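You operate a simulated robot arm through the tools that you are given. There is no shell and no other tool.

Carry out the task below with a simulated two-armed robot. There is one attempt and no reset: what you move stays moved.

JOB
Check the BLR-254N power station's buttons: switch power, DC and light on and off again.
Fine: one of the three on the blue mat.

Only the result counts: the job must be done as asked and must still hold three seconds after the hand-in. Knocking over, shifting, dropping, spilling or breaking anything else fails it.

ROBOT AND FRAMES
Two 7-joint arms with two-finger parallel grippers on one trunk that stands fixed in place. Base frame: the origin is at the foot of the trunk, x ahead of it, y to its left, z up. Units: m, degrees, N and s.
The left shoulder is at [0.071, 0.156, 1.055], the right one opposite. Each reaches about 1.231 m from its shoulder. Payload 3.91 kg a hand.
Tool frame (each hand has its own): the origin (TCP) lies between the finger pads and is the grasp point; the fingertips stand 0.03 m ahead of it; z points along the fingers, y is the line along which they close. Largest opening 0.11 m; finger width 0.02, thickness 0.01; the body of the gripper, 0.048 by 0.112 m, starts 0.055 m behind the TCP.
Orientation is told as [roll, pitch, yaw] about the base's x, y, z axes, in that order, counted from this pose: with the fingers straight down and closing along the base's y, the tool's x points along the base's -x, its y along +y and its z along -z.

CONTROLS
- The arms move only by the tool servo_tool. It takes "left_motion", "right_motion" or both (then of equal length, played together; a hand with none holds still); each is a list of rows, each a list of 7 numbers: the shift along the tool's x, y, z in mm, then the turn, a rotation vector about the tool's x, y, z in degrees, then the opening, from 0 (shut) to 1 (fully open). In form: [[dx, dy, dz, ax, ay, az, claw], ...]. A call has 1 to 20 rows; each row shifts and turns the commanded pose from where the row before left it, along the tool's axes as they then stand. A row lasts 0.2 s, in which the tool goes at most 0.05 m and 8.6 degrees; a call with a longer step from one row to the next is refused whole, and so is a gripper value outside its range. Where a pose cannot be reached the arm comes as near as it can. A force on the tool above 40 N (or 10 N above the force at the start of the call, whichever is more), or a blocked arm, ends the call early, and 0.2 s more pass. Each finger travels about 0.108 m/s and halts on what it meets, pressing with about 36 N; the grip force reading is that of the motor and also rises with nothing between the fingers. The clock runs only during rows and for 0.2 s after the last one: add rows that do not move to give the fingers time. The reply holds the time, the measured pose of the TCP, the force on the tool along the base axes, the opening and the grip force, in the units named above and with some noise, with the torque about the TCP (base axes, N m) and any sound that the robot's microphone picked up.
- Cameras (640 x 400 px; columns grow to the right, rows downward): "scene" is now at [0.1329, -0.0434, 1.3064]; the picture's right is [-0.47, -0.88, 0.00], its down [-0.30, 0.16, -0.94] and it looks along [0.83, -0.44, -0.34] (base axes); focal length 270 px, centre (320, 200). "left" rides on the left gripper at [0.072, -0.017, -0.103] in its tool frame; the picture's right is [0.23, 0.97, 0.00], its down [-0.76, 0.18, -0.62] and it looks along [-0.61, 0.14, 0.78] (tool axes); focal length 222 px, centre (320, 200). "right" rides on the right gripper at [0.072, 0.017, -0.103] in its tool frame; the picture's right is [-0.23, 0.97, 0.00], its down [-0.76, -0.18, -0.62] and it looks along [-0.61, -0.14, 0.78] (tool axes); focal length 222 px, centre (320, 200). There is no depth. A picture from a camera that has moved, and an enlarged one, comes with that camera's place and axes in the base frame and with its lens.
- capture(camera): a new picture of that camera. The clock stands still meanwhile.
- slide_trunk(by): slides the trunk up (or, below 0, down) by that many m; the arms and the scene camera ride with it, the base frame stays. It gives what a move gives, with no picture.
- head_to(pan, tilt): turns the head with the scene camera to pan (to the left, within 86 degrees either way) and tilt (down, from -29 to 69), counted from straight ahead of the robot. It gives what a move gives.
- enlarge(camera, box): a new picture of the part [left, top, right, bottom] of that camera's present view, enlarged. The clock stands still meanwhile.
- sign_off(): hands the job in; it is judged then, once.

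Places have to be worked out from the pictures, the camera data and where the tool is seen. Open the grippers and draw the arms clear of the work before you hand the job in, unless the task says otherwise.

The tools are called after "Emit:" as name(argument=value, ...) on one line, values as JSON. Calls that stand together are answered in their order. servo_tool: Moves the arms, as the interface text tells. Its arguments: {"type":"object","properties":{"left_motion":{"type":"array"},"right_motion":{"type":"array"}},"required":[]} The other tools are called the same way: slide_trunk (by) moves the trunk up or down; head_to (pan, tilt) turns the head that bears the scene camera; capture (camera) takes a picture; enlarge (camera, box) takes an enlarged picture of a part of a camera's view; sign_off () hands the job in.

At the start:

```text
t: 0.0
left_position: [0.9008, -0.0033, 1.0837]
left_tool_rot: [0.0, -0.1, 0.0]
left_wrist_force: [0.0, -0.3, 0.7]
left_moment: [0.0, 0.01, 0.0]
left_finger_gap: 0.1101
left_gripper_force: 0.1
right_position: [0.4973, -0.6848, 0.9827]
right_tool_rot: [0.0, 0.1, -0.1]
right_wrist_force: [-0.4, 0.2, 0.8]
right_moment: [-0.03, 0.0, -0.01]
right_finger_gap: 0.1099
right_gripper_force: 0.1
trunk travel left (down, up): [-0.5, 0.44]
head pan, tilt (commanded): [-28.1, 20.1]
```

scene: 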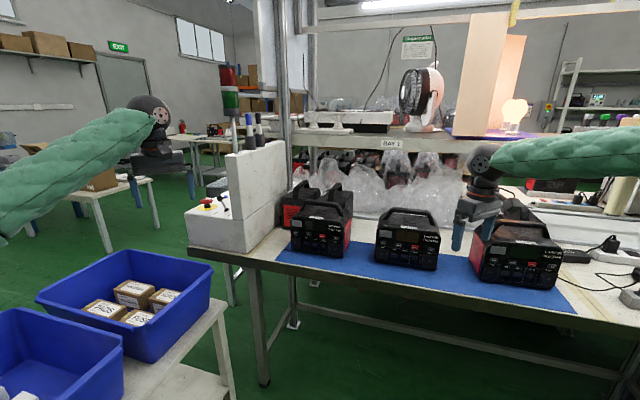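
right: 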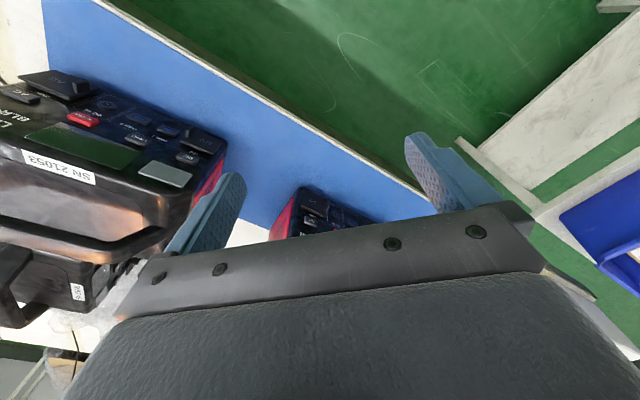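
left: 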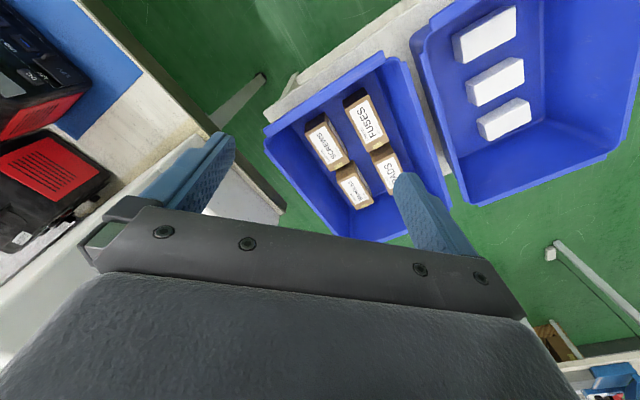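

I start by enlarging the scene view around the three stations on the blue mat to read their labels and buttons.

Emit:
enlarge(camera="scene", box=[270, 170, 450, 290])

Emit:
enlarge(camera="scene", box=[430, 180, 610, 300])

Emit:
enlarge(camera="right", box=[0, 50, 240, 220])

```text
3.33 times, centred on (360, 230) of scene
camera zoom: at [0.1329, -0.0434, 1.3064], right [-0.47, -0.88, 0.0], down [-0.3, 0.16, -0.94], along [0.83, -0.44, -0.34], focal length 901 px, centre (187, 100)
```

zoom: 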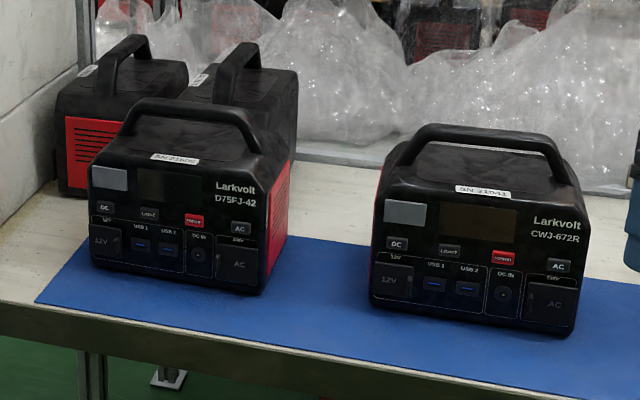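

```text
3.33 times, centred on (520, 240) of scene
camera zoom: at [0.1329, -0.0434, 1.3064], right [-0.47, -0.88, 0.0], down [-0.3, 0.16, -0.94], along [0.83, -0.44, -0.34], focal length 901 px, centre (-347, 67)
```

zoom: 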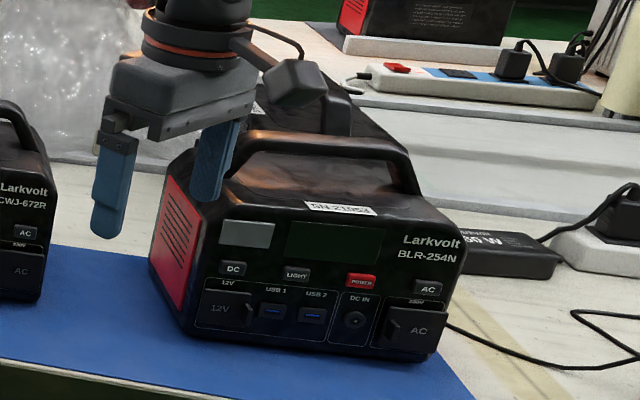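

```text
2.35 times, centred on (120, 135) of right
camera zoom: at [0.4257, -0.6679, 1.0847], right [0.23, 0.97, 0.0], down [0.76, -0.18, 0.62], along [0.61, -0.14, -0.78], focal length 523 px, centre (791, 353)
```

zoom: 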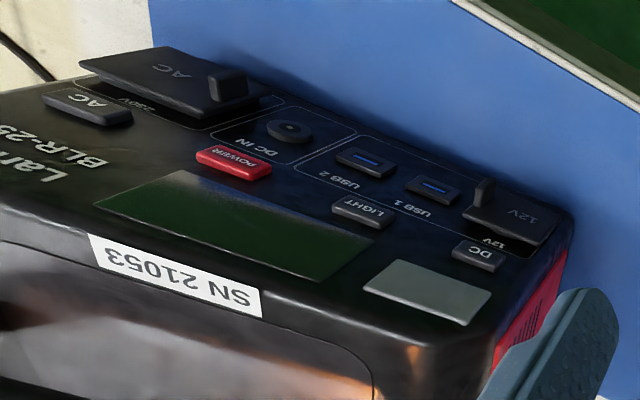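

The rightmost station on the mat reads BLR-254N; triangulating its POWER button from the two cameras gives about (0.45, -0.93, 0.845), with the panel facing roughly (-0.78, 0.62, 0). I turn the head towards it for a better view.

Emit:
head_to(pan=-68, tilt=26)

Emit:
capture(camera="scene")

```text
t: 1.1
left_position: [0.9018, -0.0024, 1.0846]
left_tool_rot: [0.1, -0.1, -0.1]
left_wrist_force: [-0.7, -0.3, 0.1]
left_moment: [0.01, -0.05, -0.01]
left_finger_gap: 0.1099
left_gripper_force: 0.1
right_position: [0.498, -0.6849, 0.9818]
right_tool_rot: [0.1, 0.0, -0.1]
right_wrist_force: [0.1, 0.0, -0.5]
right_moment: [0.02, -0.01, 0.02]
right_finger_gap: 0.1099
right_gripper_force: 0.0
trunk travel left (down, up): [-0.5, 0.44]
head pan, tilt (commanded): [-68.0, 26.0]
```

```text
taken
camera scene: at [0.0852, -0.0847, 1.2968], right [-0.93, -0.38, 0.0], down [-0.17, 0.41, -0.9], along [0.34, -0.83, -0.44], focal length 270 px, centre (320, 200)
```

scene: 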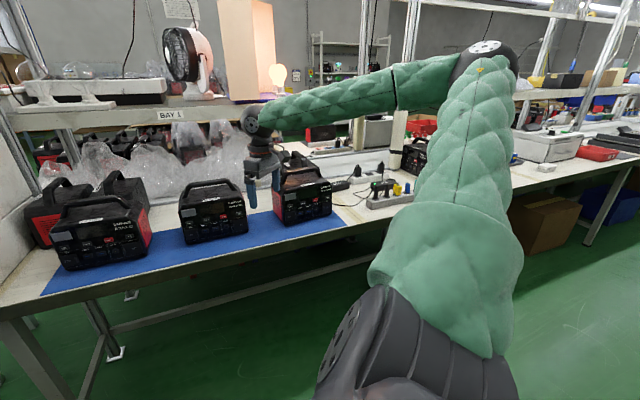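

The station is now near the image centre; I enlarge it and the area around it.

Emit:
enlarge(camera="scene", box=[240, 145, 350, 235])

Emit:
enlarge(camera="scene", box=[270, 170, 340, 230])

```text
4.44 times, centred on (295, 190) of scene
camera zoom: at [0.0852, -0.0847, 1.2968], right [-0.93, -0.38, 0.0], down [-0.17, 0.41, -0.9], along [0.34, -0.83, -0.44], focal length 1201 px, centre (431, 244)
```

zoom: 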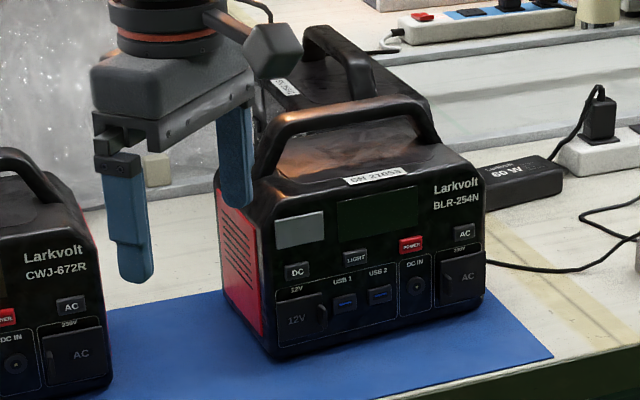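

```text
6.67 times, centred on (305, 200) of scene
camera zoom: at [0.0852, -0.0847, 1.2968], right [-0.93, -0.38, 0.0], down [-0.17, 0.41, -0.9], along [0.34, -0.83, -0.44], focal length 1802 px, centre (420, 200)
```

zoom: 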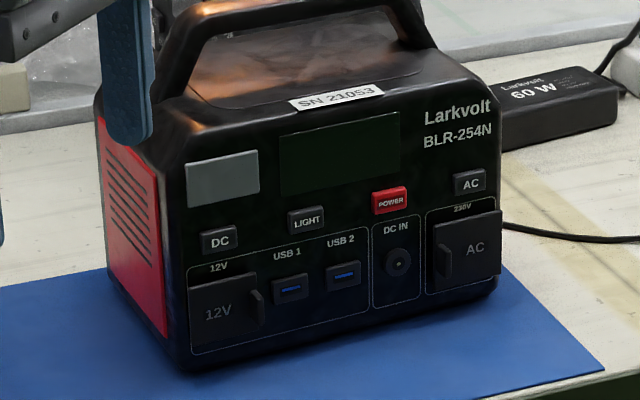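

The four buttons sit in a row at z≈0.847 with spacing about 52 mm: DC (0.514,-0.854), LIGHT (0.480,-0.894), POWER (0.4465,-0.933), AC (0.412,-0.972). I shut the right gripper and turn the hand to yaw -41° so that it faces the panel, staying 12 cm in front of it.

Emit:
servo_tool(right_motion=[[0, 0, 0, 0, 0, 6.9, 0.8], [0, 0, 0, 0, 0, 6.9, 0.5], [0, 0, 0, 0, 0, 6.9, 0.2], [0, 0, 0, 0, 0, 6.9, 0], [0, 0, 0, 0, 0, 6.9, 0], [0, 0, 0, 0, 0, 6.5, 0], [10, 0, -5, 0, 0, 0, 0], [10, 0, -5, 0, 0, 0, 0]])

Emit:
capture(camera="scene")

Emit:
capture(camera="right")

```text
t: 2.9
left_position: [0.9011, -0.0026, 1.0847]
left_tool_rot: [0.0, 0.1, 0.1]
left_wrist_force: [-0.6, -0.5, 0.7]
left_moment: [0.0, -0.03, 0.0]
left_finger_gap: 0.1099
left_gripper_force: 0.0
right_position: [0.4838, -0.6712, 0.9927]
right_tool_rot: [0.0, -0.1, -41.1]
right_wrist_force: [0.1, 0.2, 0.2]
right_moment: [0.0, -0.02, 0.02]
right_finger_gap: 0.0001
right_gripper_force: 36.0
trunk travel left (down, up): [-0.5, 0.44]
head pan, tilt (commanded): [-68.0, 26.0]
```

```text
taken
camera scene: at [0.0851, -0.0846, 1.2968], right [-0.93, -0.37, 0.0], down [-0.16, 0.41, -0.9], along [0.34, -0.83, -0.44], focal length 270 px, centre (320, 200)
```

scene: 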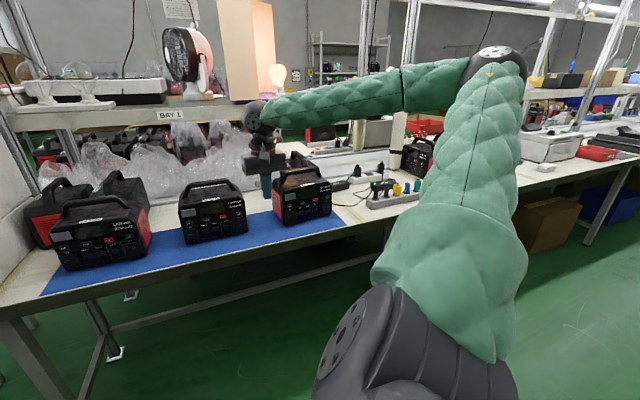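

```text
taken
camera right: at [0.4398, -0.6112, 1.0949], right [0.81, 0.58, 0.0], down [0.46, -0.63, 0.62], along [0.36, -0.51, -0.78], focal length 222 px, centre (320, 200)
```

right: 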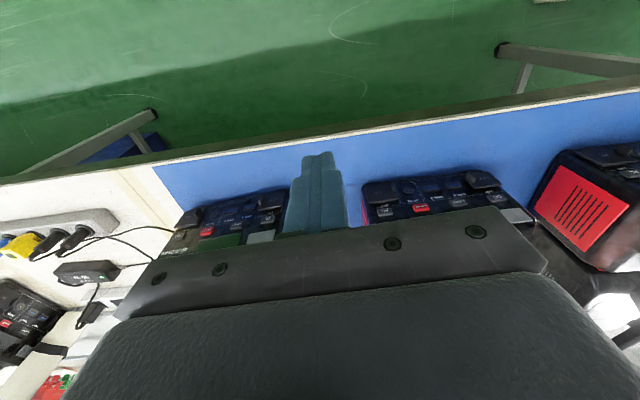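

Yaw is right and the fingers are shut. Now I pitch the hand by 45° so the fingers point forward and down at the panel, with the TCP held in place.

Emit:
servo_tool(right_motion=[[0, 0, 0, 0, -7.5, 0, 0], [0, 0, 0, 0, -7.5, 0, 0], [0, 0, 0, 0, -7.5, 0, 0], [0, 0, 0, 0, -7.5, 0, 0], [0, 0, 0, 0, -7.5, 0, 0], [0, 0, 0, 0, -7.5, 0, 0]])

Emit:
capture(camera="scene")

Emit:
capture(camera="right")

```text
t: 4.3
left_position: [0.9001, -0.0041, 1.0853]
left_tool_rot: [0.0, 0.0, 0.0]
left_wrist_force: [-0.1, -0.3, 0.3]
left_moment: [-0.02, 0.01, -0.02]
left_finger_gap: 0.11
left_gripper_force: 0.3
right_position: [0.4836, -0.671, 0.9923]
right_tool_rot: [-0.1, -45.2, -41.1]
right_wrist_force: [-0.4, 0.8, 0.6]
right_moment: [-0.01, 0.01, -0.01]
right_finger_gap: 0.0001
right_gripper_force: 35.9
trunk travel left (down, up): [-0.5, 0.44]
head pan, tilt (commanded): [-68.0, 26.0]
```

```text
taken
camera scene: at [0.0849, -0.0849, 1.2968], right [-0.93, -0.37, 0.0], down [-0.16, 0.41, -0.9], along [0.34, -0.83, -0.44], focal length 270 px, centre (320, 200)
```

scene: 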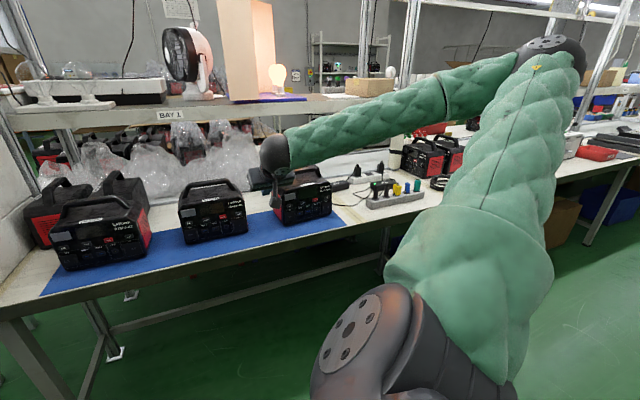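

```text
taken
camera right: at [0.4002, -0.5778, 1.0134], right [0.76, 0.63, 0.16], down [-0.05, -0.2, 0.98], along [0.65, -0.75, -0.12], focal length 222 px, centre (320, 200)
```

right: 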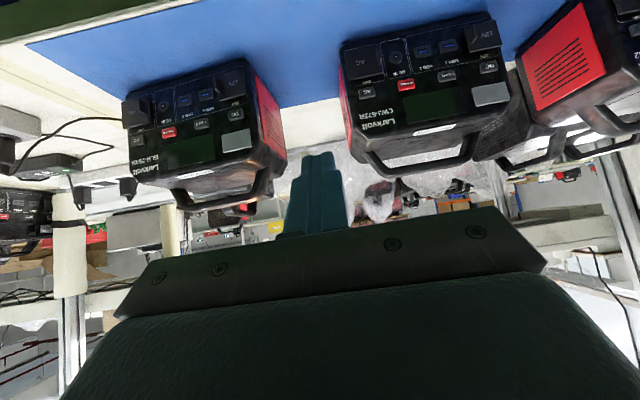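

The right camera now looks straight at the panels (upside down). I enlarge the BLR-254N to refine the button positions.

Emit:
enlarge(camera="right", box=[110, 50, 290, 220])

Emit:
enlarge(camera="right", box=[270, 140, 370, 240])

```text
2.35 times, centred on (200, 135) of right
camera zoom: at [0.4002, -0.5778, 1.0134], right [0.76, 0.63, 0.16], down [-0.05, -0.2, 0.98], along [0.65, -0.75, -0.12], focal length 523 px, centre (602, 353)
```

zoom: 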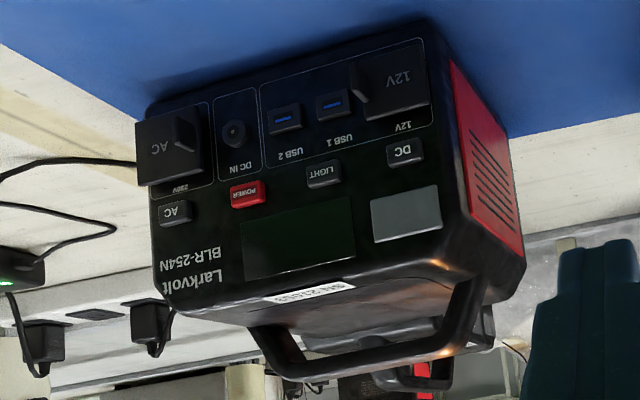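

```text
4.00 times, centred on (320, 190) of right
camera zoom: at [0.4002, -0.5778, 1.0134], right [0.76, 0.63, 0.16], down [-0.05, -0.2, 0.98], along [0.65, -0.75, -0.12], focal length 888 px, centre (320, 240)
```

zoom: 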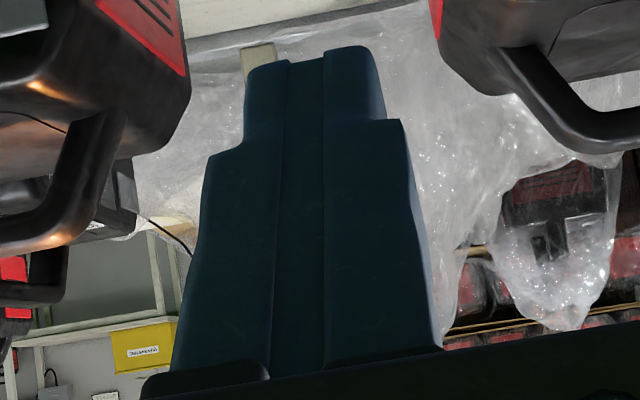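

Refined triangulation: DC (0.514,-0.855), LIGHT (0.481,-0.895), POWER (0.447,-0.935), all at z≈0.846; the panel is nearly vertical and pushing goes along (0.755,-0.656,0). I move the closed fingertips to about 6 cm in front of POWER.

Emit:
servo_tool(right_motion=[[4.5, -22.3, 13.4, 0, 0, 0, 0], [4.5, -22.3, 13.4, 0, 0, 0, 0], [4.5, -22.3, 13.4, 0, 0, 0, 0], [4.5, -22.3, 13.4, 0, 0, 0, 0], [4.5, -22.3, 13.4, 0, 0, 0, 0], [4.5, -22.3, 13.4, 0, 0, 0, 0], [4.5, -22.3, 13.4, 0, 0, 0, 0], [4.5, -22.3, 13.4, 0, 0, 0, 0], [4.5, -22.3, 13.4, 0, 0, 0, 0], [4.5, -22.3, 13.4, 0, 0, 0, 0], [0, 0, 0, 0, 0, 0, 0]])

Emit:
capture(camera="scene")

Emit:
capture(camera="right")

```text
t: 6.7
left_position: [0.9, -0.0036, 1.0856]
left_tool_rot: [0.0, -0.1, -0.1]
left_wrist_force: [-0.4, 0.0, 0.9]
left_moment: [0.01, -0.03, -0.01]
left_finger_gap: 0.1098
left_gripper_force: 0.1
right_position: [0.3828, -0.8814, 0.8673]
right_tool_rot: [-0.1, -45.0, -41.0]
right_wrist_force: [0.4, -0.4, 0.4]
right_moment: [-0.01, 0.01, 0.0]
right_finger_gap: 0.0
right_gripper_force: 36.0
trunk travel left (down, up): [-0.5, 0.44]
head pan, tilt (commanded): [-68.0, 26.0]
```

```text
taken
camera scene: at [0.0851, -0.0844, 1.2968], right [-0.93, -0.37, 0.0], down [-0.16, 0.41, -0.9], along [0.34, -0.83, -0.44], focal length 270 px, centre (320, 200)
```

scene: 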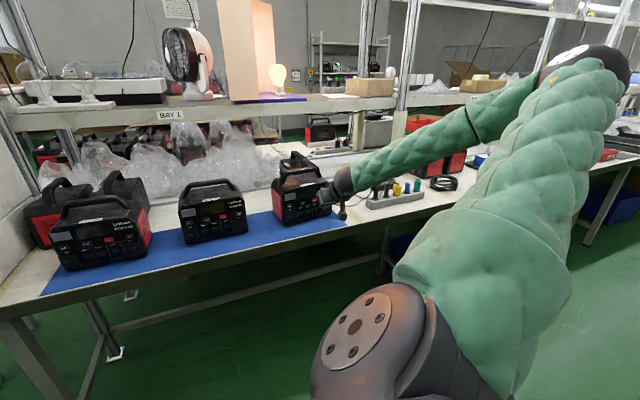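

```text
taken
camera right: at [0.3001, -0.7873, 0.8885], right [0.76, 0.63, 0.16], down [-0.04, -0.2, 0.98], along [0.65, -0.75, -0.12], focal length 222 px, centre (320, 200)
```

right: 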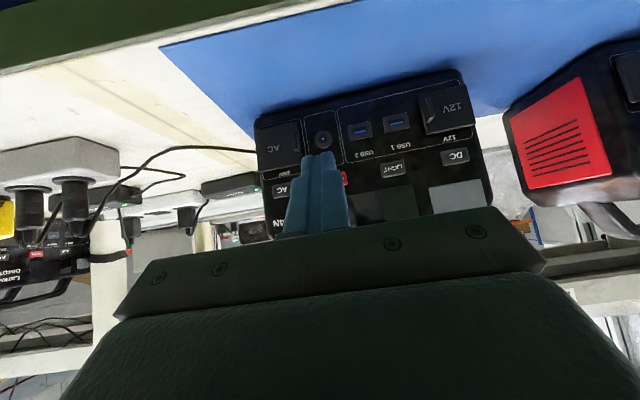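

The tip is in front of the panel and POWER is partly hidden behind the fingers. I enlarge both views to check alignment.

Emit:
enlarge(camera="right", box=[250, 60, 500, 240])

Emit:
enlarge(camera="scene", box=[270, 160, 360, 230])

```text
2.22 times, centred on (375, 150) of right
camera zoom: at [0.3001, -0.7873, 0.8885], right [0.76, 0.63, 0.16], down [-0.04, -0.2, 0.98], along [0.65, -0.75, -0.12], focal length 494 px, centre (198, 311)
```

zoom: 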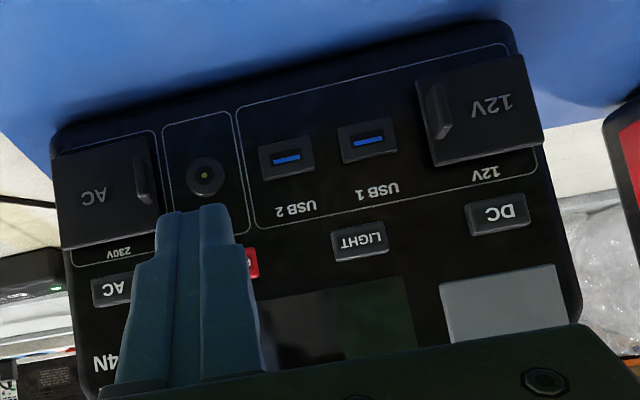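

```text
5.71 times, centred on (315, 195) of scene
camera zoom: at [0.0851, -0.0844, 1.2968], right [-0.93, -0.37, 0.0], down [-0.16, 0.41, -0.9], along [0.34, -0.83, -0.44], focal length 1544 px, centre (349, 229)
```

zoom: 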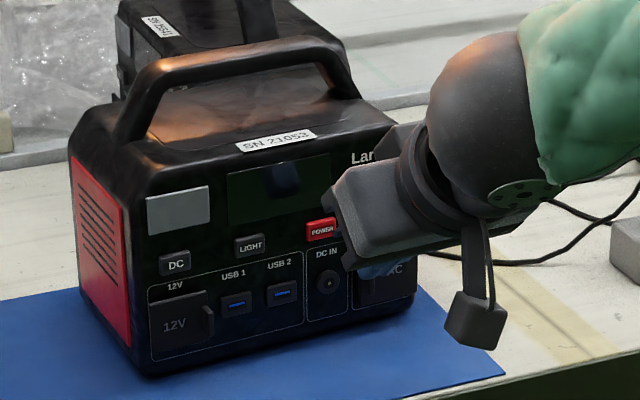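

The close view puts POWER at about (0.4456,-0.9315,0.848); the tip edge is roughly 52 mm short, 3 mm too far toward AC and 5 mm too high. I correct that and close to about 17 mm.

Emit:
servo_tool(right_motion=[[-5.3, 0.8, 7.1, 0, 0, 0, 0], [-5.3, 0.8, 7.1, 0, 0, 0, 0], [-5.3, 0.8, 7.1, 0, 0, 0, 0], [-5.2, 0.9, 7.1, 0, 0, 0, 0], [0, 0, 0, 0, 0, 0, 0]])

Emit:
enlarge(camera="right", box=[220, 60, 520, 250])

Emit:
enlarge(camera="scene", box=[270, 160, 360, 230])

```text
t: 7.9
left_position: [0.9006, -0.0037, 1.0856]
left_tool_rot: [0.0, 0.0, 0.0]
left_wrist_force: [-0.4, -0.3, -0.3]
left_moment: [-0.03, -0.02, 0.04]
left_finger_gap: 0.11
left_gripper_force: 0.1
right_position: [0.4112, -0.9026, 0.8608]
right_tool_rot: [-0.1, -45.1, -41.1]
right_wrist_force: [0.4, -0.7, -1.3]
right_moment: [0.02, -0.01, -0.04]
right_finger_gap: 0.0001
right_gripper_force: 36.6
trunk travel left (down, up): [-0.5, 0.44]
head pan, tilt (commanded): [-68.0, 26.0]
```

```text
2.11 times, centred on (370, 155) of right
camera zoom: at [0.3292, -0.8074, 0.8818], right [0.76, 0.63, 0.16], down [-0.04, -0.2, 0.98], along [0.65, -0.75, -0.12], focal length 468 px, centre (215, 295)
```

zoom: 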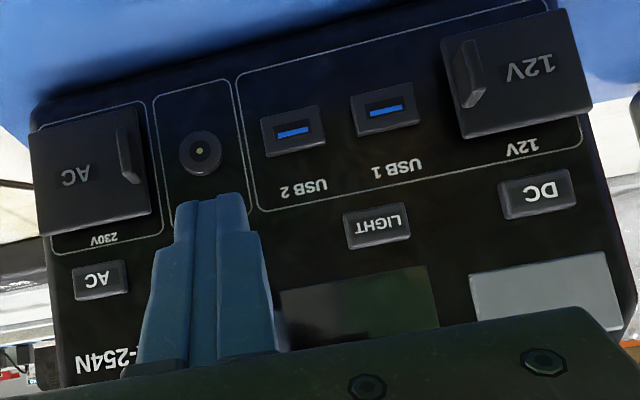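

```text
5.71 times, centred on (315, 195) of scene
camera zoom: at [0.0848, -0.0845, 1.2968], right [-0.93, -0.37, 0.0], down [-0.16, 0.41, -0.9], along [0.34, -0.83, -0.44], focal length 1544 px, centre (349, 229)
```

zoom: 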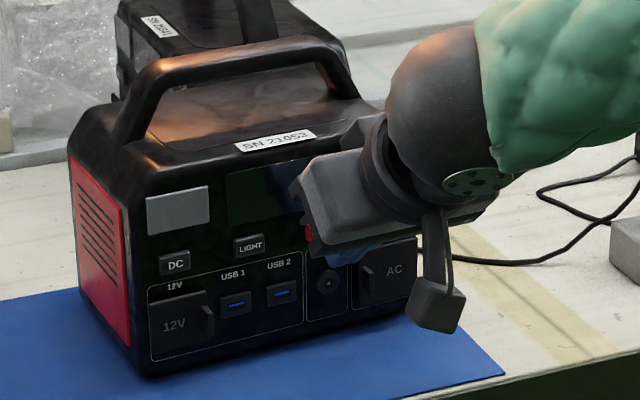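

Button faces lie at about 14 mm ahead of the tip edge; the edge is 2 mm low and 1 mm off sideways. I correct that while advancing 9 mm, stopping short of contact.

Emit:
servo_tool(right_motion=[[-2.6, 0.4, 1.6, 0, 0, 0, 0], [-2.6, 0.3, 1.7, 0, 0, 0, 0], [-2.6, 0.3, 1.7, 0, 0, 0, 0], [0, 0, 0, 0, 0, 0, 0]])

Emit:
enlarge(camera="right", box=[250, 110, 410, 230])

```text
t: 8.9
left_position: [0.9015, -0.0027, 1.085]
left_tool_rot: [0.0, -0.1, 0.0]
left_wrist_force: [0.4, 0.6, -0.5]
left_moment: [-0.02, -0.01, 0.02]
left_finger_gap: 0.11
left_gripper_force: 0.0
right_position: [0.4206, -0.9067, 0.8631]
right_tool_rot: [0.0, -45.1, -41.2]
right_wrist_force: [-1.0, -0.3, -0.8]
right_moment: [0.0, -0.01, -0.04]
right_finger_gap: 0.0001
right_gripper_force: 36.0
trunk travel left (down, up): [-0.5, 0.44]
head pan, tilt (commanded): [-68.0, 26.0]
```

```text
3.33 times, centred on (330, 170) of right
camera zoom: at [0.3377, -0.8124, 0.8836], right [0.76, 0.63, 0.16], down [-0.04, -0.2, 0.98], along [0.65, -0.75, -0.12], focal length 740 px, centre (287, 300)
```

zoom: 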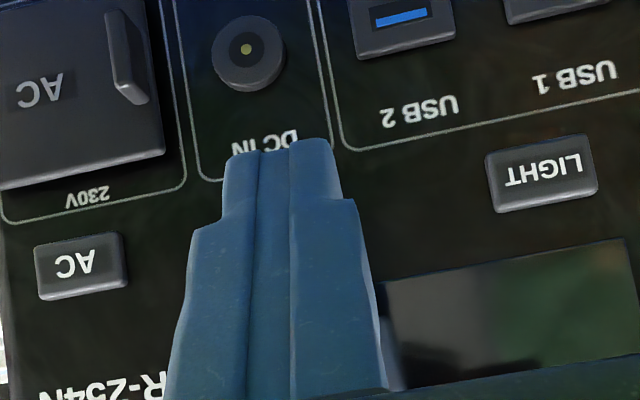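

The tip is centred between AC and LIGHT where POWER is, about 5 mm from contact. I advance slowly in 1 mm steps and read the force.

Emit:
servo_tool(right_motion=[[-0.7, 0, 0.7, 0, 0, 0, 0], [-0.7, 0, 0.7, 0, 0, 0, 0], [-0.7, 0, 0.7, 0, 0, 0, 0], [-0.7, 0, 0.7, 0, 0, 0, 0]])

```text
t: 9.9
left_position: [0.9002, -0.0031, 1.0852]
left_tool_rot: [0.0, 0.0, -0.1]
left_wrist_force: [0.0, 0.1, -0.7]
left_moment: [-0.03, 0.03, 0.02]
left_finger_gap: 0.1099
left_gripper_force: 0.0
right_position: [0.4236, -0.9102, 0.863]
right_tool_rot: [0.0, -45.1, -40.9]
right_wrist_force: [-0.1, -0.2, -1.2]
right_moment: [-0.04, 0.01, -0.03]
right_finger_gap: 0.0003
right_gripper_force: 36.0
trunk travel left (down, up): [-0.5, 0.44]
head pan, tilt (commanded): [-68.0, 26.0]
```

No contact force yet (under 1 N). I go on in small steps.

Emit:
servo_tool(right_motion=[[-0.7, 0, 0.7, 0, 0, 0, 0], [-0.7, 0, 0.7, 0, 0, 0, 0]])

```text
t: 10.5
left_position: [0.8995, -0.0043, 1.0851]
left_tool_rot: [0.0, 0.1, -0.1]
left_wrist_force: [0.0, -0.4, -0.8]
left_moment: [0.02, 0.02, 0.0]
left_finger_gap: 0.1099
left_gripper_force: 0.0
right_position: [0.4255, -0.9107, 0.8624]
right_tool_rot: [-0.1, -45.2, -41.0]
right_wrist_force: [-0.5, 1.9, 1.0]
right_moment: [0.0, 0.0, 0.0]
right_finger_gap: 0.0
right_gripper_force: 35.6
trunk travel left (down, up): [-0.5, 0.44]
head pan, tilt (commanded): [-68.0, 26.0]
heard: click
```

A click was heard with about 2 N of contact. I look at the display to see whether power came on.

Emit:
enlarge(camera="right", box=[220, 60, 520, 250])

Emit:
enlarge(camera="scene", box=[270, 160, 360, 230])

```text
2.11 times, centred on (370, 155) of right
camera zoom: at [0.3423, -0.8162, 0.8837], right [0.76, 0.63, 0.16], down [-0.04, -0.2, 0.98], along [0.65, -0.75, -0.12], focal length 468 px, centre (215, 295)
```

zoom: 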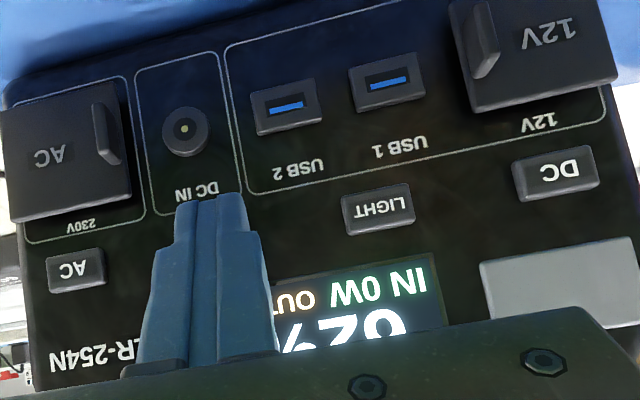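

```text
5.71 times, centred on (315, 195) of scene
camera zoom: at [0.0849, -0.0845, 1.2968], right [-0.93, -0.37, 0.0], down [-0.16, 0.41, -0.9], along [0.34, -0.83, -0.44], focal length 1544 px, centre (349, 229)
```

zoom: 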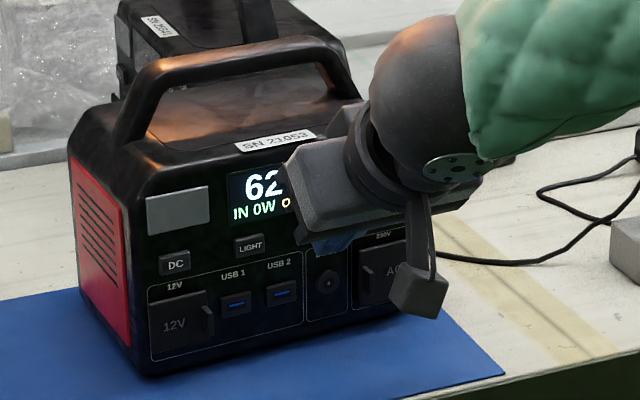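

Power is on (display shows 62 %, IN 0 W). I back off 15 mm and shift about 102 mm sideways to stand in front of DC.

Emit:
servo_tool(right_motion=[[3.5, 0, -3.5, 0, 0, 0, 0], [3.5, 0, -3.5, 0, 0, 0, 0], [3.5, 0, -3.5, 0, 0, 0, 0], [0, 17, 0, 0, 0, 0, 0], [0, 17, 0, 0, 0, 0, 0], [0, 17, 0, 0, 0, 0, 0], [0, 17, 0, 0, 0, 0, 0], [0, 17, 0, 0, 0, 0, 0], [0, 16.8, 0, 0, 0, 0, 0], [0, 0, 0, 0, 0, 0, 0]])

Emit:
enlarge(camera="right", box=[170, 60, 470, 250])

Emit:
enlarge(camera="scene", box=[270, 160, 360, 230])

```text
t: 12.7
left_position: [0.8999, -0.0043, 1.0857]
left_tool_rot: [0.0, 0.0, 0.0]
left_wrist_force: [0.3, 0.3, -0.2]
left_moment: [-0.01, 0.02, 0.03]
left_finger_gap: 0.1101
left_gripper_force: 0.0
right_position: [0.4786, -0.8239, 0.8627]
right_tool_rot: [0.0, -45.1, -41.1]
right_wrist_force: [0.0, -0.1, 1.0]
right_moment: [0.02, 0.02, -0.01]
right_finger_gap: 0.0002
right_gripper_force: 36.3
trunk travel left (down, up): [-0.5, 0.44]
head pan, tilt (commanded): [-68.0, 26.0]
```

```text
2.11 times, centred on (320, 155) of right
camera zoom: at [0.3965, -0.7301, 0.8833], right [0.76, 0.63, 0.16], down [-0.04, -0.2, 0.98], along [0.65, -0.75, -0.12], focal length 468 px, centre (320, 295)
```

zoom: 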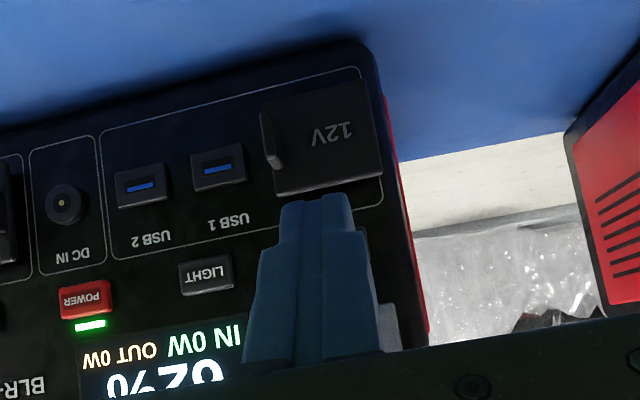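

```text
5.71 times, centred on (315, 195) of scene
camera zoom: at [0.0848, -0.0847, 1.2968], right [-0.93, -0.37, 0.0], down [-0.16, 0.41, -0.9], along [0.34, -0.83, -0.44], focal length 1544 px, centre (349, 229)
```

zoom: 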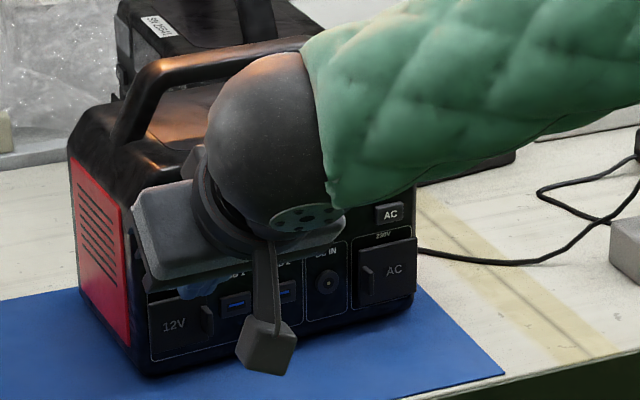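

Power's green indicator is lit. The tip is aligned with DC; I advance 12 mm then keep on in 1 mm steps.

Emit:
servo_tool(right_motion=[[-2.1, 0.3, 2.1, 0, 0, 0, 0], [-2.1, 0.3, 2.1, 0, 0, 0, 0], [-2.1, 0.2, 2.1, 0, 0, 0, 0], [-2.1, 0, 2.1, 0, 0, 0, 0], [-0.7, 0, 0.7, 0, 0, 0, 0]])

```text
t: 13.9
left_position: [0.8997, -0.0035, 1.0853]
left_tool_rot: [-0.1, 0.0, 0.0]
left_wrist_force: [-0.1, 0.0, -0.3]
left_moment: [-0.01, 0.01, 0.0]
left_finger_gap: 0.1098
left_gripper_force: 0.0
right_position: [0.4897, -0.8319, 0.8628]
right_tool_rot: [0.0, -44.9, -41.0]
right_wrist_force: [-1.7, 1.0, -1.0]
right_moment: [0.04, 0.05, 0.03]
right_finger_gap: 0.0
right_gripper_force: 36.2
trunk travel left (down, up): [-0.5, 0.44]
head pan, tilt (commanded): [-68.0, 26.0]
heard: click
```

A click was heard at DC with about 2 N. I back off 8 mm and look at the result.

Emit:
servo_tool(right_motion=[[2.8, 0, -2.8, 0, 0, 0, 0], [2.8, 0, -2.8, 0, 0, 0, 0], [2.8, 0, -2.8, 0, 0, 0, 0], [0, 0, 0, 0, 0, 0, 0]])

Emit:
enlarge(camera="right", box=[170, 60, 470, 250])

```text
t: 14.9
left_position: [0.9014, -0.0033, 1.0864]
left_tool_rot: [0.1, 0.1, 0.1]
left_wrist_force: [0.4, 0.1, 0.4]
left_moment: [-0.02, -0.01, 0.01]
left_finger_gap: 0.1101
left_gripper_force: 0.1
right_position: [0.4815, -0.8249, 0.8617]
right_tool_rot: [0.1, -45.0, -41.0]
right_wrist_force: [-0.4, 0.5, -0.2]
right_moment: [0.03, -0.04, -0.02]
right_finger_gap: 0.0
right_gripper_force: 36.0
trunk travel left (down, up): [-0.5, 0.44]
head pan, tilt (commanded): [-68.0, 26.0]
```

```text
2.11 times, centred on (320, 155) of right
camera zoom: at [0.3989, -0.7302, 0.8829], right [0.76, 0.63, 0.16], down [-0.04, -0.2, 0.98], along [0.65, -0.75, -0.12], focal length 468 px, centre (320, 295)
```

zoom: 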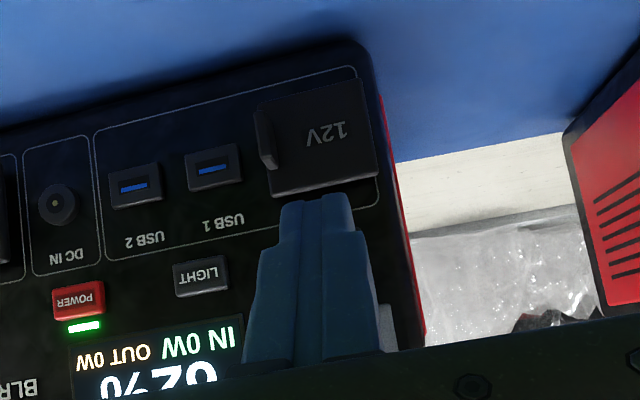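

DC's indicator is hidden behind the fingers, so I back off a little more and shift 52 mm toward LIGHT, then look.

Emit:
servo_tool(right_motion=[[2.1, 0, -2.1, 0, 0, 0, 0], [0, -13, 0, 0, 0, 0, 0], [0, -13, 0, 0, 0, 0, 0], [0, -13, 0, 0, 0, 0, 0], [0, -12.6, 0, 0, 0, 0, 0], [0, 0, 0, 0, 0, 0, 0]])

Emit:
enlarge(camera="right", box=[190, 60, 490, 250])

Emit:
enlarge(camera="scene", box=[270, 160, 360, 230])

```text
t: 16.3
left_position: [0.8994, -0.0034, 1.0856]
left_tool_rot: [0.1, 0.0, 0.0]
left_wrist_force: [-0.5, 0.6, 0.3]
left_moment: [-0.03, -0.01, 0.04]
left_finger_gap: 0.11
left_gripper_force: 0.0
right_position: [0.4449, -0.8614, 0.8626]
right_tool_rot: [0.0, -45.0, -41.0]
right_wrist_force: [-0.2, 0.9, 1.4]
right_moment: [0.03, -0.02, -0.04]
right_finger_gap: 0.0002
right_gripper_force: 36.1
trunk travel left (down, up): [-0.5, 0.44]
head pan, tilt (commanded): [-68.0, 26.0]
```

```text
2.11 times, centred on (340, 155) of right
camera zoom: at [0.3625, -0.7667, 0.8843], right [0.76, 0.63, 0.16], down [-0.04, -0.2, 0.98], along [0.65, -0.75, -0.12], focal length 468 px, centre (278, 295)
```

zoom: 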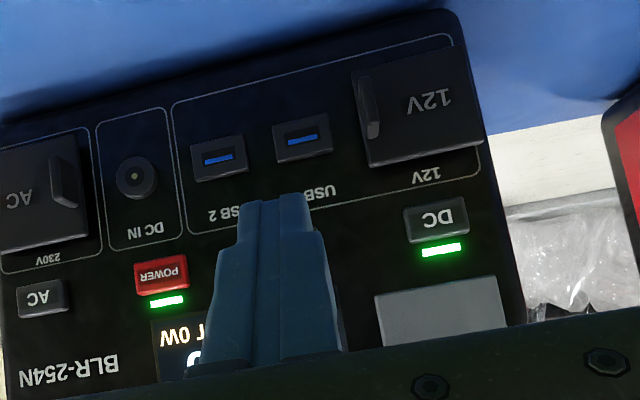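

```text
5.71 times, centred on (315, 195) of scene
camera zoom: at [0.0852, -0.0847, 1.2968], right [-0.93, -0.37, 0.0], down [-0.16, 0.41, -0.9], along [0.34, -0.83, -0.44], focal length 1544 px, centre (349, 229)
```

zoom: 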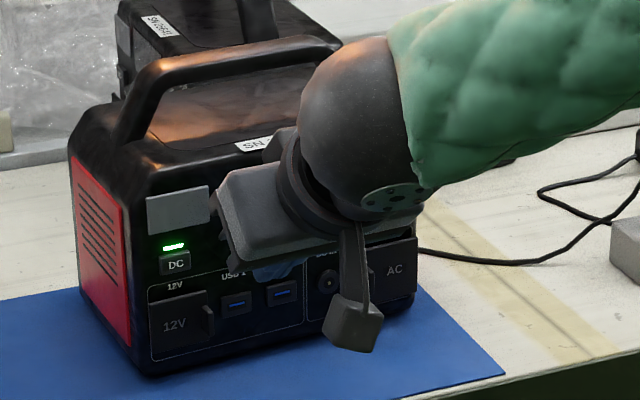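

DC is on (green). The hand is aligned with LIGHT; I advance 13 mm in the same way.

Emit:
servo_tool(right_motion=[[-2.1, 0, 2.1, 0, 0, 0, 0], [-2.1, 0, 2.1, 0, 0, 0, 0], [-2.1, 0, 2.1, 0, 0, 0, 0], [-2.1, 0, 2.1, 0, 0, 0, 0], [-0.7, 0, 0.7, 0, 0, 0, 0]])

```text
t: 17.5
left_position: [0.9004, -0.0027, 1.0848]
left_tool_rot: [0.0, 0.0, 0.0]
left_wrist_force: [1.3, 1.4, 1.1]
left_moment: [0.03, -0.03, -0.02]
left_finger_gap: 0.1101
left_gripper_force: 0.1
right_position: [0.455, -0.8696, 0.8634]
right_tool_rot: [0.0, -44.9, -41.0]
right_wrist_force: [0.5, -0.1, -0.2]
right_moment: [0.0, -0.05, 0.0]
right_finger_gap: 0.0002
right_gripper_force: 35.8
trunk travel left (down, up): [-0.5, 0.44]
head pan, tilt (commanded): [-68.0, 26.0]
```

No contact yet; I continue by 1 mm steps.

Emit:
servo_tool(right_motion=[[-0.7, 0, 0.7, 0, 0, 0, 0], [-0.7, 0, 0.7, 0, 0, 0, 0]])

```text
t: 18.1
left_position: [0.9, -0.003, 1.0844]
left_tool_rot: [-0.1, 0.1, 0.0]
left_wrist_force: [-0.2, 0.5, 0.1]
left_moment: [0.01, 0.03, -0.01]
left_finger_gap: 0.1101
left_gripper_force: 0.1
right_position: [0.4556, -0.8702, 0.863]
right_tool_rot: [-0.1, -45.0, -41.0]
right_wrist_force: [-0.5, 0.3, -0.5]
right_moment: [0.0, 0.01, -0.01]
right_finger_gap: 0.0
right_gripper_force: 36.3
trunk travel left (down, up): [-0.5, 0.44]
head pan, tilt (commanded): [-68.0, 26.0]
```

Still no force. One more pair of 1 mm steps.

Emit:
servo_tool(right_motion=[[-0.7, 0, 0.7, 0, 0, 0, 0], [-0.7, 0, 0.7, 0, 0, 0, 0]])

```text
t: 18.7
left_position: [0.9005, -0.0024, 1.086]
left_tool_rot: [0.0, -0.1, 0.0]
left_wrist_force: [0.3, -0.3, -0.3]
left_moment: [-0.01, 0.0, -0.01]
left_finger_gap: 0.1099
left_gripper_force: 0.0
right_position: [0.458, -0.8727, 0.8626]
right_tool_rot: [0.0, -44.9, -41.0]
right_wrist_force: [-1.8, 2.2, -0.2]
right_moment: [0.02, 0.05, 0.04]
right_finger_gap: 0.0
right_gripper_force: 36.2
trunk travel left (down, up): [-0.5, 0.44]
head pan, tilt (commanded): [-68.0, 26.0]
heard: click
```

A click with about 3 N at LIGHT. I back off 12 mm and shift back toward DC so the LIGHT indicator becomes visible.

Emit:
servo_tool(right_motion=[[2.8, 0, -2.8, 0, 0, 0, 0], [2.8, 0, -2.8, 0, 0, 0, 0], [2.8, 0, -2.8, 0, 0, 0, 0], [2.1, 0, -2.1, 0, 0, 0, 0], [0, -13, 0, 0, 0, 0, 0], [0, -13, 0, 0, 0, 0, 0], [0, 0, 0, 0, 0, 0, 0]])

Emit:
enlarge(camera="right", box=[190, 60, 490, 250])

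Emit:
enlarge(camera="scene", box=[270, 160, 360, 230])

```text
t: 20.3
left_position: [0.9018, -0.0037, 1.0841]
left_tool_rot: [0.0, 0.1, 0.1]
left_wrist_force: [-0.8, 0.0, -0.2]
left_moment: [0.02, -0.02, 0.0]
left_finger_gap: 0.1102
left_gripper_force: 0.0
right_position: [0.4288, -0.8834, 0.8619]
right_tool_rot: [-0.1, -45.0, -40.9]
right_wrist_force: [0.6, -0.4, 0.5]
right_moment: [-0.01, 0.01, -0.02]
right_finger_gap: 0.0001
right_gripper_force: 35.8
trunk travel left (down, up): [-0.5, 0.44]
head pan, tilt (commanded): [-68.0, 26.0]
```

```text
2.11 times, centred on (340, 155) of right
camera zoom: at [0.3467, -0.7881, 0.8832], right [0.76, 0.63, 0.16], down [-0.04, -0.2, 0.98], along [0.65, -0.75, -0.12], focal length 468 px, centre (278, 295)
```

zoom: 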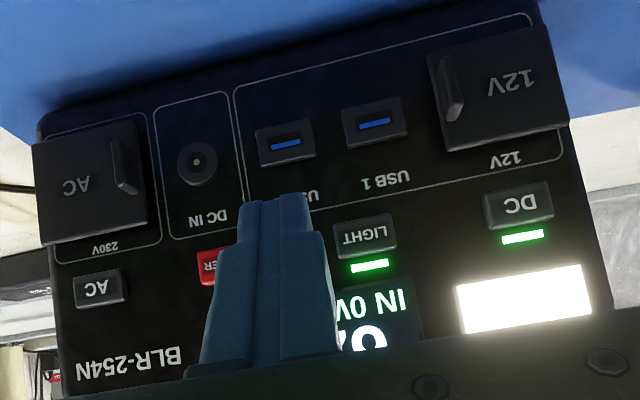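

```text
5.71 times, centred on (315, 195) of scene
camera zoom: at [0.0852, -0.0848, 1.2967], right [-0.93, -0.37, 0.0], down [-0.16, 0.41, -0.9], along [0.34, -0.83, -0.44], focal length 1544 px, centre (349, 229)
```

zoom: 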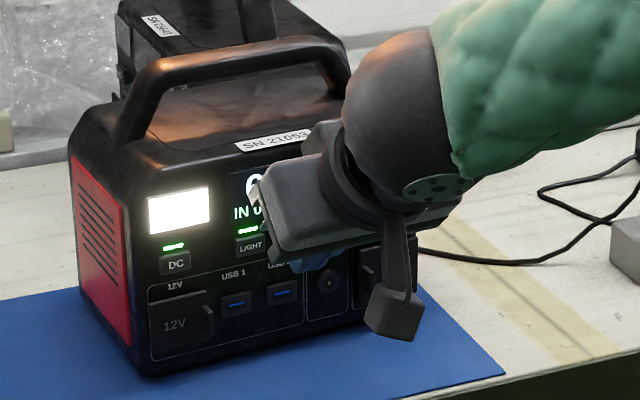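

Power, DC and light are all on (lamp panel lit, three green indicators). Now I switch them off again, LIGHT first: shift back 26 mm and press.

Emit:
servo_tool(right_motion=[[0, 13, 0, 0, 0, 0, 0], [0, 13.4, 0, 0, 0, 0, 0], [-2.1, 0, 2.1, 0, 0, 0, 0], [-2.1, 0, 2.1, 0, 0, 0, 0], [-2.1, 0, 2.1, 0, 0, 0, 0], [-2.1, 0, 2.1, 0, 0, 0, 0], [-0.7, 0, 0.7, 0, 0, 0, 0]])

```text
t: 21.9
left_position: [0.8994, -0.0041, 1.0855]
left_tool_rot: [0.0, 0.1, 0.0]
left_wrist_force: [0.1, 0.1, 0.2]
left_moment: [-0.02, 0.01, 0.03]
left_finger_gap: 0.1099
left_gripper_force: 0.1
right_position: [0.456, -0.8704, 0.8626]
right_tool_rot: [0.0, -44.9, -40.9]
right_wrist_force: [-0.1, 1.0, -0.4]
right_moment: [0.03, 0.0, -0.04]
right_finger_gap: 0.0002
right_gripper_force: 36.3
trunk travel left (down, up): [-0.5, 0.44]
head pan, tilt (commanded): [-68.0, 26.0]
```

No click yet; I continue in 1 mm steps as before.

Emit:
servo_tool(right_motion=[[-0.7, 0, 0.7, 0, 0, 0, 0], [-0.7, 0, 0.7, 0, 0, 0, 0]])

```text
t: 22.5
left_position: [0.8997, -0.0032, 1.0869]
left_tool_rot: [-0.1, -0.1, -0.1]
left_wrist_force: [0.3, -0.1, 0.4]
left_moment: [0.01, 0.03, 0.0]
left_finger_gap: 0.11
left_gripper_force: 0.0
right_position: [0.4577, -0.8721, 0.8634]
right_tool_rot: [-0.1, -45.1, -41.0]
right_wrist_force: [-1.4, 1.9, 0.7]
right_moment: [0.0, -0.01, 0.04]
right_finger_gap: 0.0
right_gripper_force: 35.9
trunk travel left (down, up): [-0.5, 0.44]
head pan, tilt (commanded): [-68.0, 26.0]
heard: click
```

A click at LIGHT. I back off 14 mm, shift 52 mm toward DC, and check that the light went off.

Emit:
servo_tool(right_motion=[[2.8, 0, -2.8, 0, 0, 0, 0], [2.8, 0, -2.8, 0, 0, 0, 0], [2.8, 0, -2.8, 0, 0, 0, 0], [2.1, 0, -2.1, 0, 0, 0, 0], [0, 13, 0, 0, 0, 0, 0], [0, 13, 0, 0, 0, 0, 0], [0, 13, 0, 0, 0, 0, 0], [0, 12.6, 0, 0, 0, 0, 0], [0, 0, 0, 0, 0, 0, 0]])

Emit:
enlarge(camera="right", box=[170, 60, 470, 250])

Emit:
enlarge(camera="scene", box=[270, 160, 360, 230])

```text
t: 24.5
left_position: [0.9008, -0.0036, 1.086]
left_tool_rot: [0.0, 0.0, 0.0]
left_wrist_force: [-0.2, 0.8, 0.0]
left_moment: [0.0, -0.01, 0.0]
left_finger_gap: 0.11
left_gripper_force: 0.0
right_position: [0.4809, -0.8225, 0.862]
right_tool_rot: [-0.1, -45.0, -41.0]
right_wrist_force: [0.0, 0.4, 0.3]
right_moment: [0.02, 0.01, -0.04]
right_finger_gap: 0.0
right_gripper_force: 36.5
trunk travel left (down, up): [-0.5, 0.44]
head pan, tilt (commanded): [-68.0, 26.0]
```

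```text
2.11 times, centred on (320, 155) of right
camera zoom: at [0.3985, -0.7283, 0.8831], right [0.76, 0.63, 0.16], down [-0.04, -0.2, 0.98], along [0.65, -0.75, -0.12], focal length 468 px, centre (320, 295)
```

zoom: 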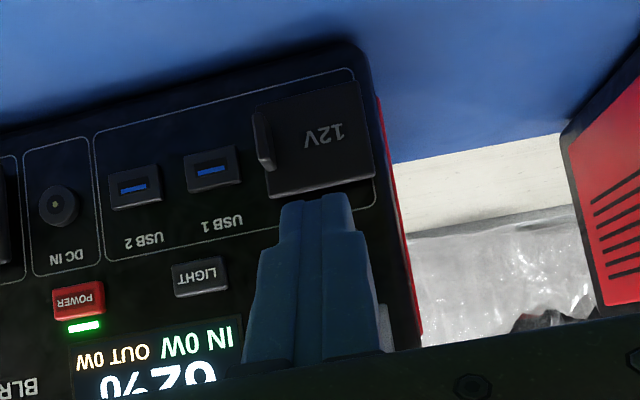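

```text
5.71 times, centred on (315, 195) of scene
camera zoom: at [0.0849, -0.0847, 1.2968], right [-0.93, -0.37, 0.0], down [-0.16, 0.41, -0.9], along [0.34, -0.83, -0.44], focal length 1544 px, centre (349, 229)
```

zoom: 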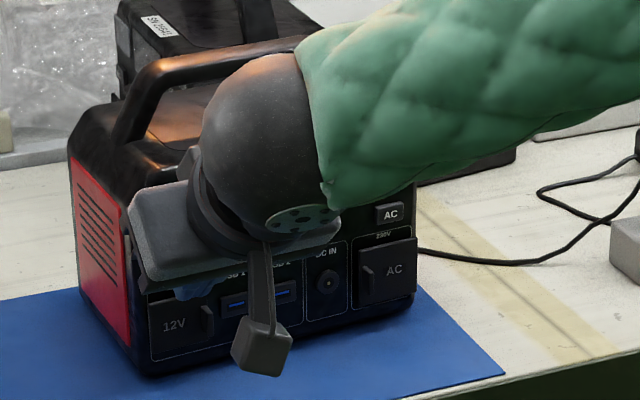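

LIGHT is off, POWER still on. I press DC: advance 11 mm, then 1 mm steps.

Emit:
servo_tool(right_motion=[[-2.1, -0.5, 2.1, 0, 0, 0, 0], [-2.1, -0.4, 2.1, 0, 0, 0, 0], [-2.1, 0, 2.1, 0, 0, 0, 0], [-1.4, 0, 1.4, 0, 0, 0, 0], [-0.7, 0, 0.7, 0, 0, 0, 0]])

```text
t: 25.7
left_position: [0.8995, -0.003, 1.0848]
left_tool_rot: [0.0, 0.0, 0.0]
left_wrist_force: [0.4, 0.0, 0.1]
left_moment: [-0.01, 0.01, 0.01]
left_finger_gap: 0.11
left_gripper_force: 0.0
right_position: [0.4867, -0.8315, 0.8627]
right_tool_rot: [0.0, -45.0, -41.0]
right_wrist_force: [0.2, 0.0, 0.1]
right_moment: [-0.04, 0.03, 0.03]
right_finger_gap: 0.0001
right_gripper_force: 35.8
trunk travel left (down, up): [-0.5, 0.44]
head pan, tilt (commanded): [-68.0, 26.0]
```

No contact yet; two more 1 mm steps.

Emit:
servo_tool(right_motion=[[-0.7, 0, 0.7, 0, 0, 0, 0], [-0.7, 0, 0.7, 0, 0, 0, 0]])

```text
t: 26.3
left_position: [0.9012, -0.004, 1.085]
left_tool_rot: [0.0, 0.1, 0.1]
left_wrist_force: [0.6, -0.2, 0.1]
left_moment: [-0.01, 0.01, 0.0]
left_finger_gap: 0.1103
left_gripper_force: 0.1
right_position: [0.4891, -0.8327, 0.8624]
right_tool_rot: [0.0, -45.0, -40.9]
right_wrist_force: [-0.9, 1.1, -0.5]
right_moment: [0.03, 0.05, -0.01]
right_finger_gap: 0.0
right_gripper_force: 35.6
trunk travel left (down, up): [-0.5, 0.44]
head pan, tilt (commanded): [-68.0, 26.0]
heard: click
```

A click at DC. I back off 14 mm and go 102 mm back to POWER, then check the indicators.

Emit:
servo_tool(right_motion=[[2.8, 0, -2.8, 0, 0, 0, 0], [2.8, 0, -2.8, 0, 0, 0, 0], [2.8, 0, -2.8, 0, 0, 0, 0], [2.1, 0, -2.1, 0, 0, 0, 0], [0, -17, 0, 0, 0, 0, 0], [0, -17, 0, 0, 0, 0, 0], [0, -17, 0, 0, 0, 0, 0], [0, -17, 0, 0, 0, 0, 0], [0, -17, 0, 0, 0, 0, 0], [0, -16.7, 0, 0, 0, 0, 0], [0, 0, 0, 0, 0, 0, 0]])

Emit:
enlarge(camera="right", box=[220, 60, 520, 250])

Emit:
enlarge(camera="scene", box=[270, 160, 360, 230])

```text
t: 28.7
left_position: [0.9012, -0.0041, 1.0844]
left_tool_rot: [-0.2, 0.0, 0.0]
left_wrist_force: [-0.3, -0.6, 0.0]
left_moment: [0.03, -0.01, 0.01]
left_finger_gap: 0.1102
left_gripper_force: 0.0
right_position: [0.4137, -0.9002, 0.8616]
right_tool_rot: [0.0, -45.0, -41.1]
right_wrist_force: [-0.4, -0.7, -0.7]
right_moment: [-0.03, 0.0, 0.0]
right_finger_gap: 0.0
right_gripper_force: 35.8
trunk travel left (down, up): [-0.5, 0.44]
head pan, tilt (commanded): [-68.0, 26.0]
```

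```text
2.11 times, centred on (370, 155) of right
camera zoom: at [0.3312, -0.8065, 0.8821], right [0.76, 0.63, 0.16], down [-0.04, -0.2, 0.98], along [0.65, -0.75, -0.12], focal length 468 px, centre (215, 295)
```

zoom: 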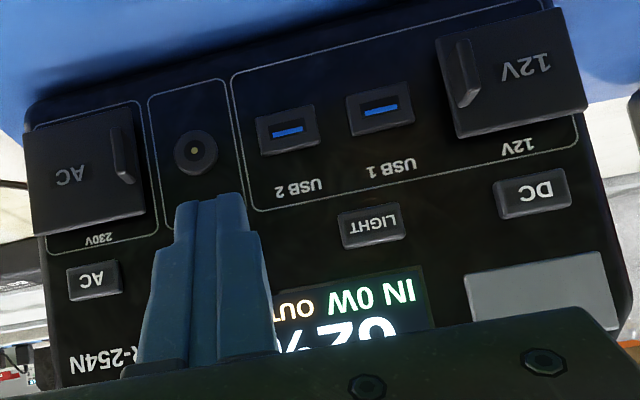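

```text
5.71 times, centred on (315, 195) of scene
camera zoom: at [0.0853, -0.0847, 1.2967], right [-0.93, -0.37, 0.0], down [-0.16, 0.41, -0.9], along [0.34, -0.83, -0.44], focal length 1544 px, centre (349, 229)
```

zoom: 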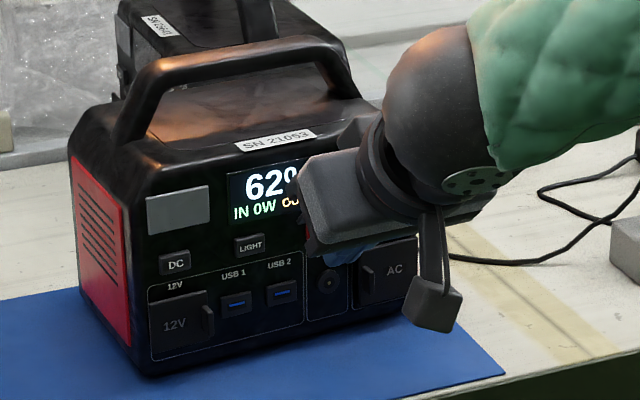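

DC and LIGHT are both off, the display still lit. Last is POWER: advance 12 mm, then 1 mm steps.

Emit:
servo_tool(right_motion=[[-2.1, -0.5, 2.1, 0, 0, 0, 0], [-2.1, -0.5, 2.1, 0, 0, 0, 0], [-2.1, 0, 2.1, 0, 0, 0, 0], [-2.1, 0, 2.1, 0, 0, 0, 0], [-0.7, 0, 0.7, 0, 0, 0, 0]])

```text
t: 29.9
left_position: [0.9007, -0.0026, 1.0851]
left_tool_rot: [0.0, 0.0, 0.0]
left_wrist_force: [-0.4, -0.7, -0.7]
left_moment: [-0.02, -0.03, 0.02]
left_finger_gap: 0.1098
left_gripper_force: 0.1
right_position: [0.4224, -0.9093, 0.8611]
right_tool_rot: [0.0, -45.0, -41.1]
right_wrist_force: [0.7, 0.6, 0.7]
right_moment: [-0.01, 0.0, 0.0]
right_finger_gap: 0.0
right_gripper_force: 36.1
trunk travel left (down, up): [-0.5, 0.44]
head pan, tilt (commanded): [-68.0, 26.0]
```

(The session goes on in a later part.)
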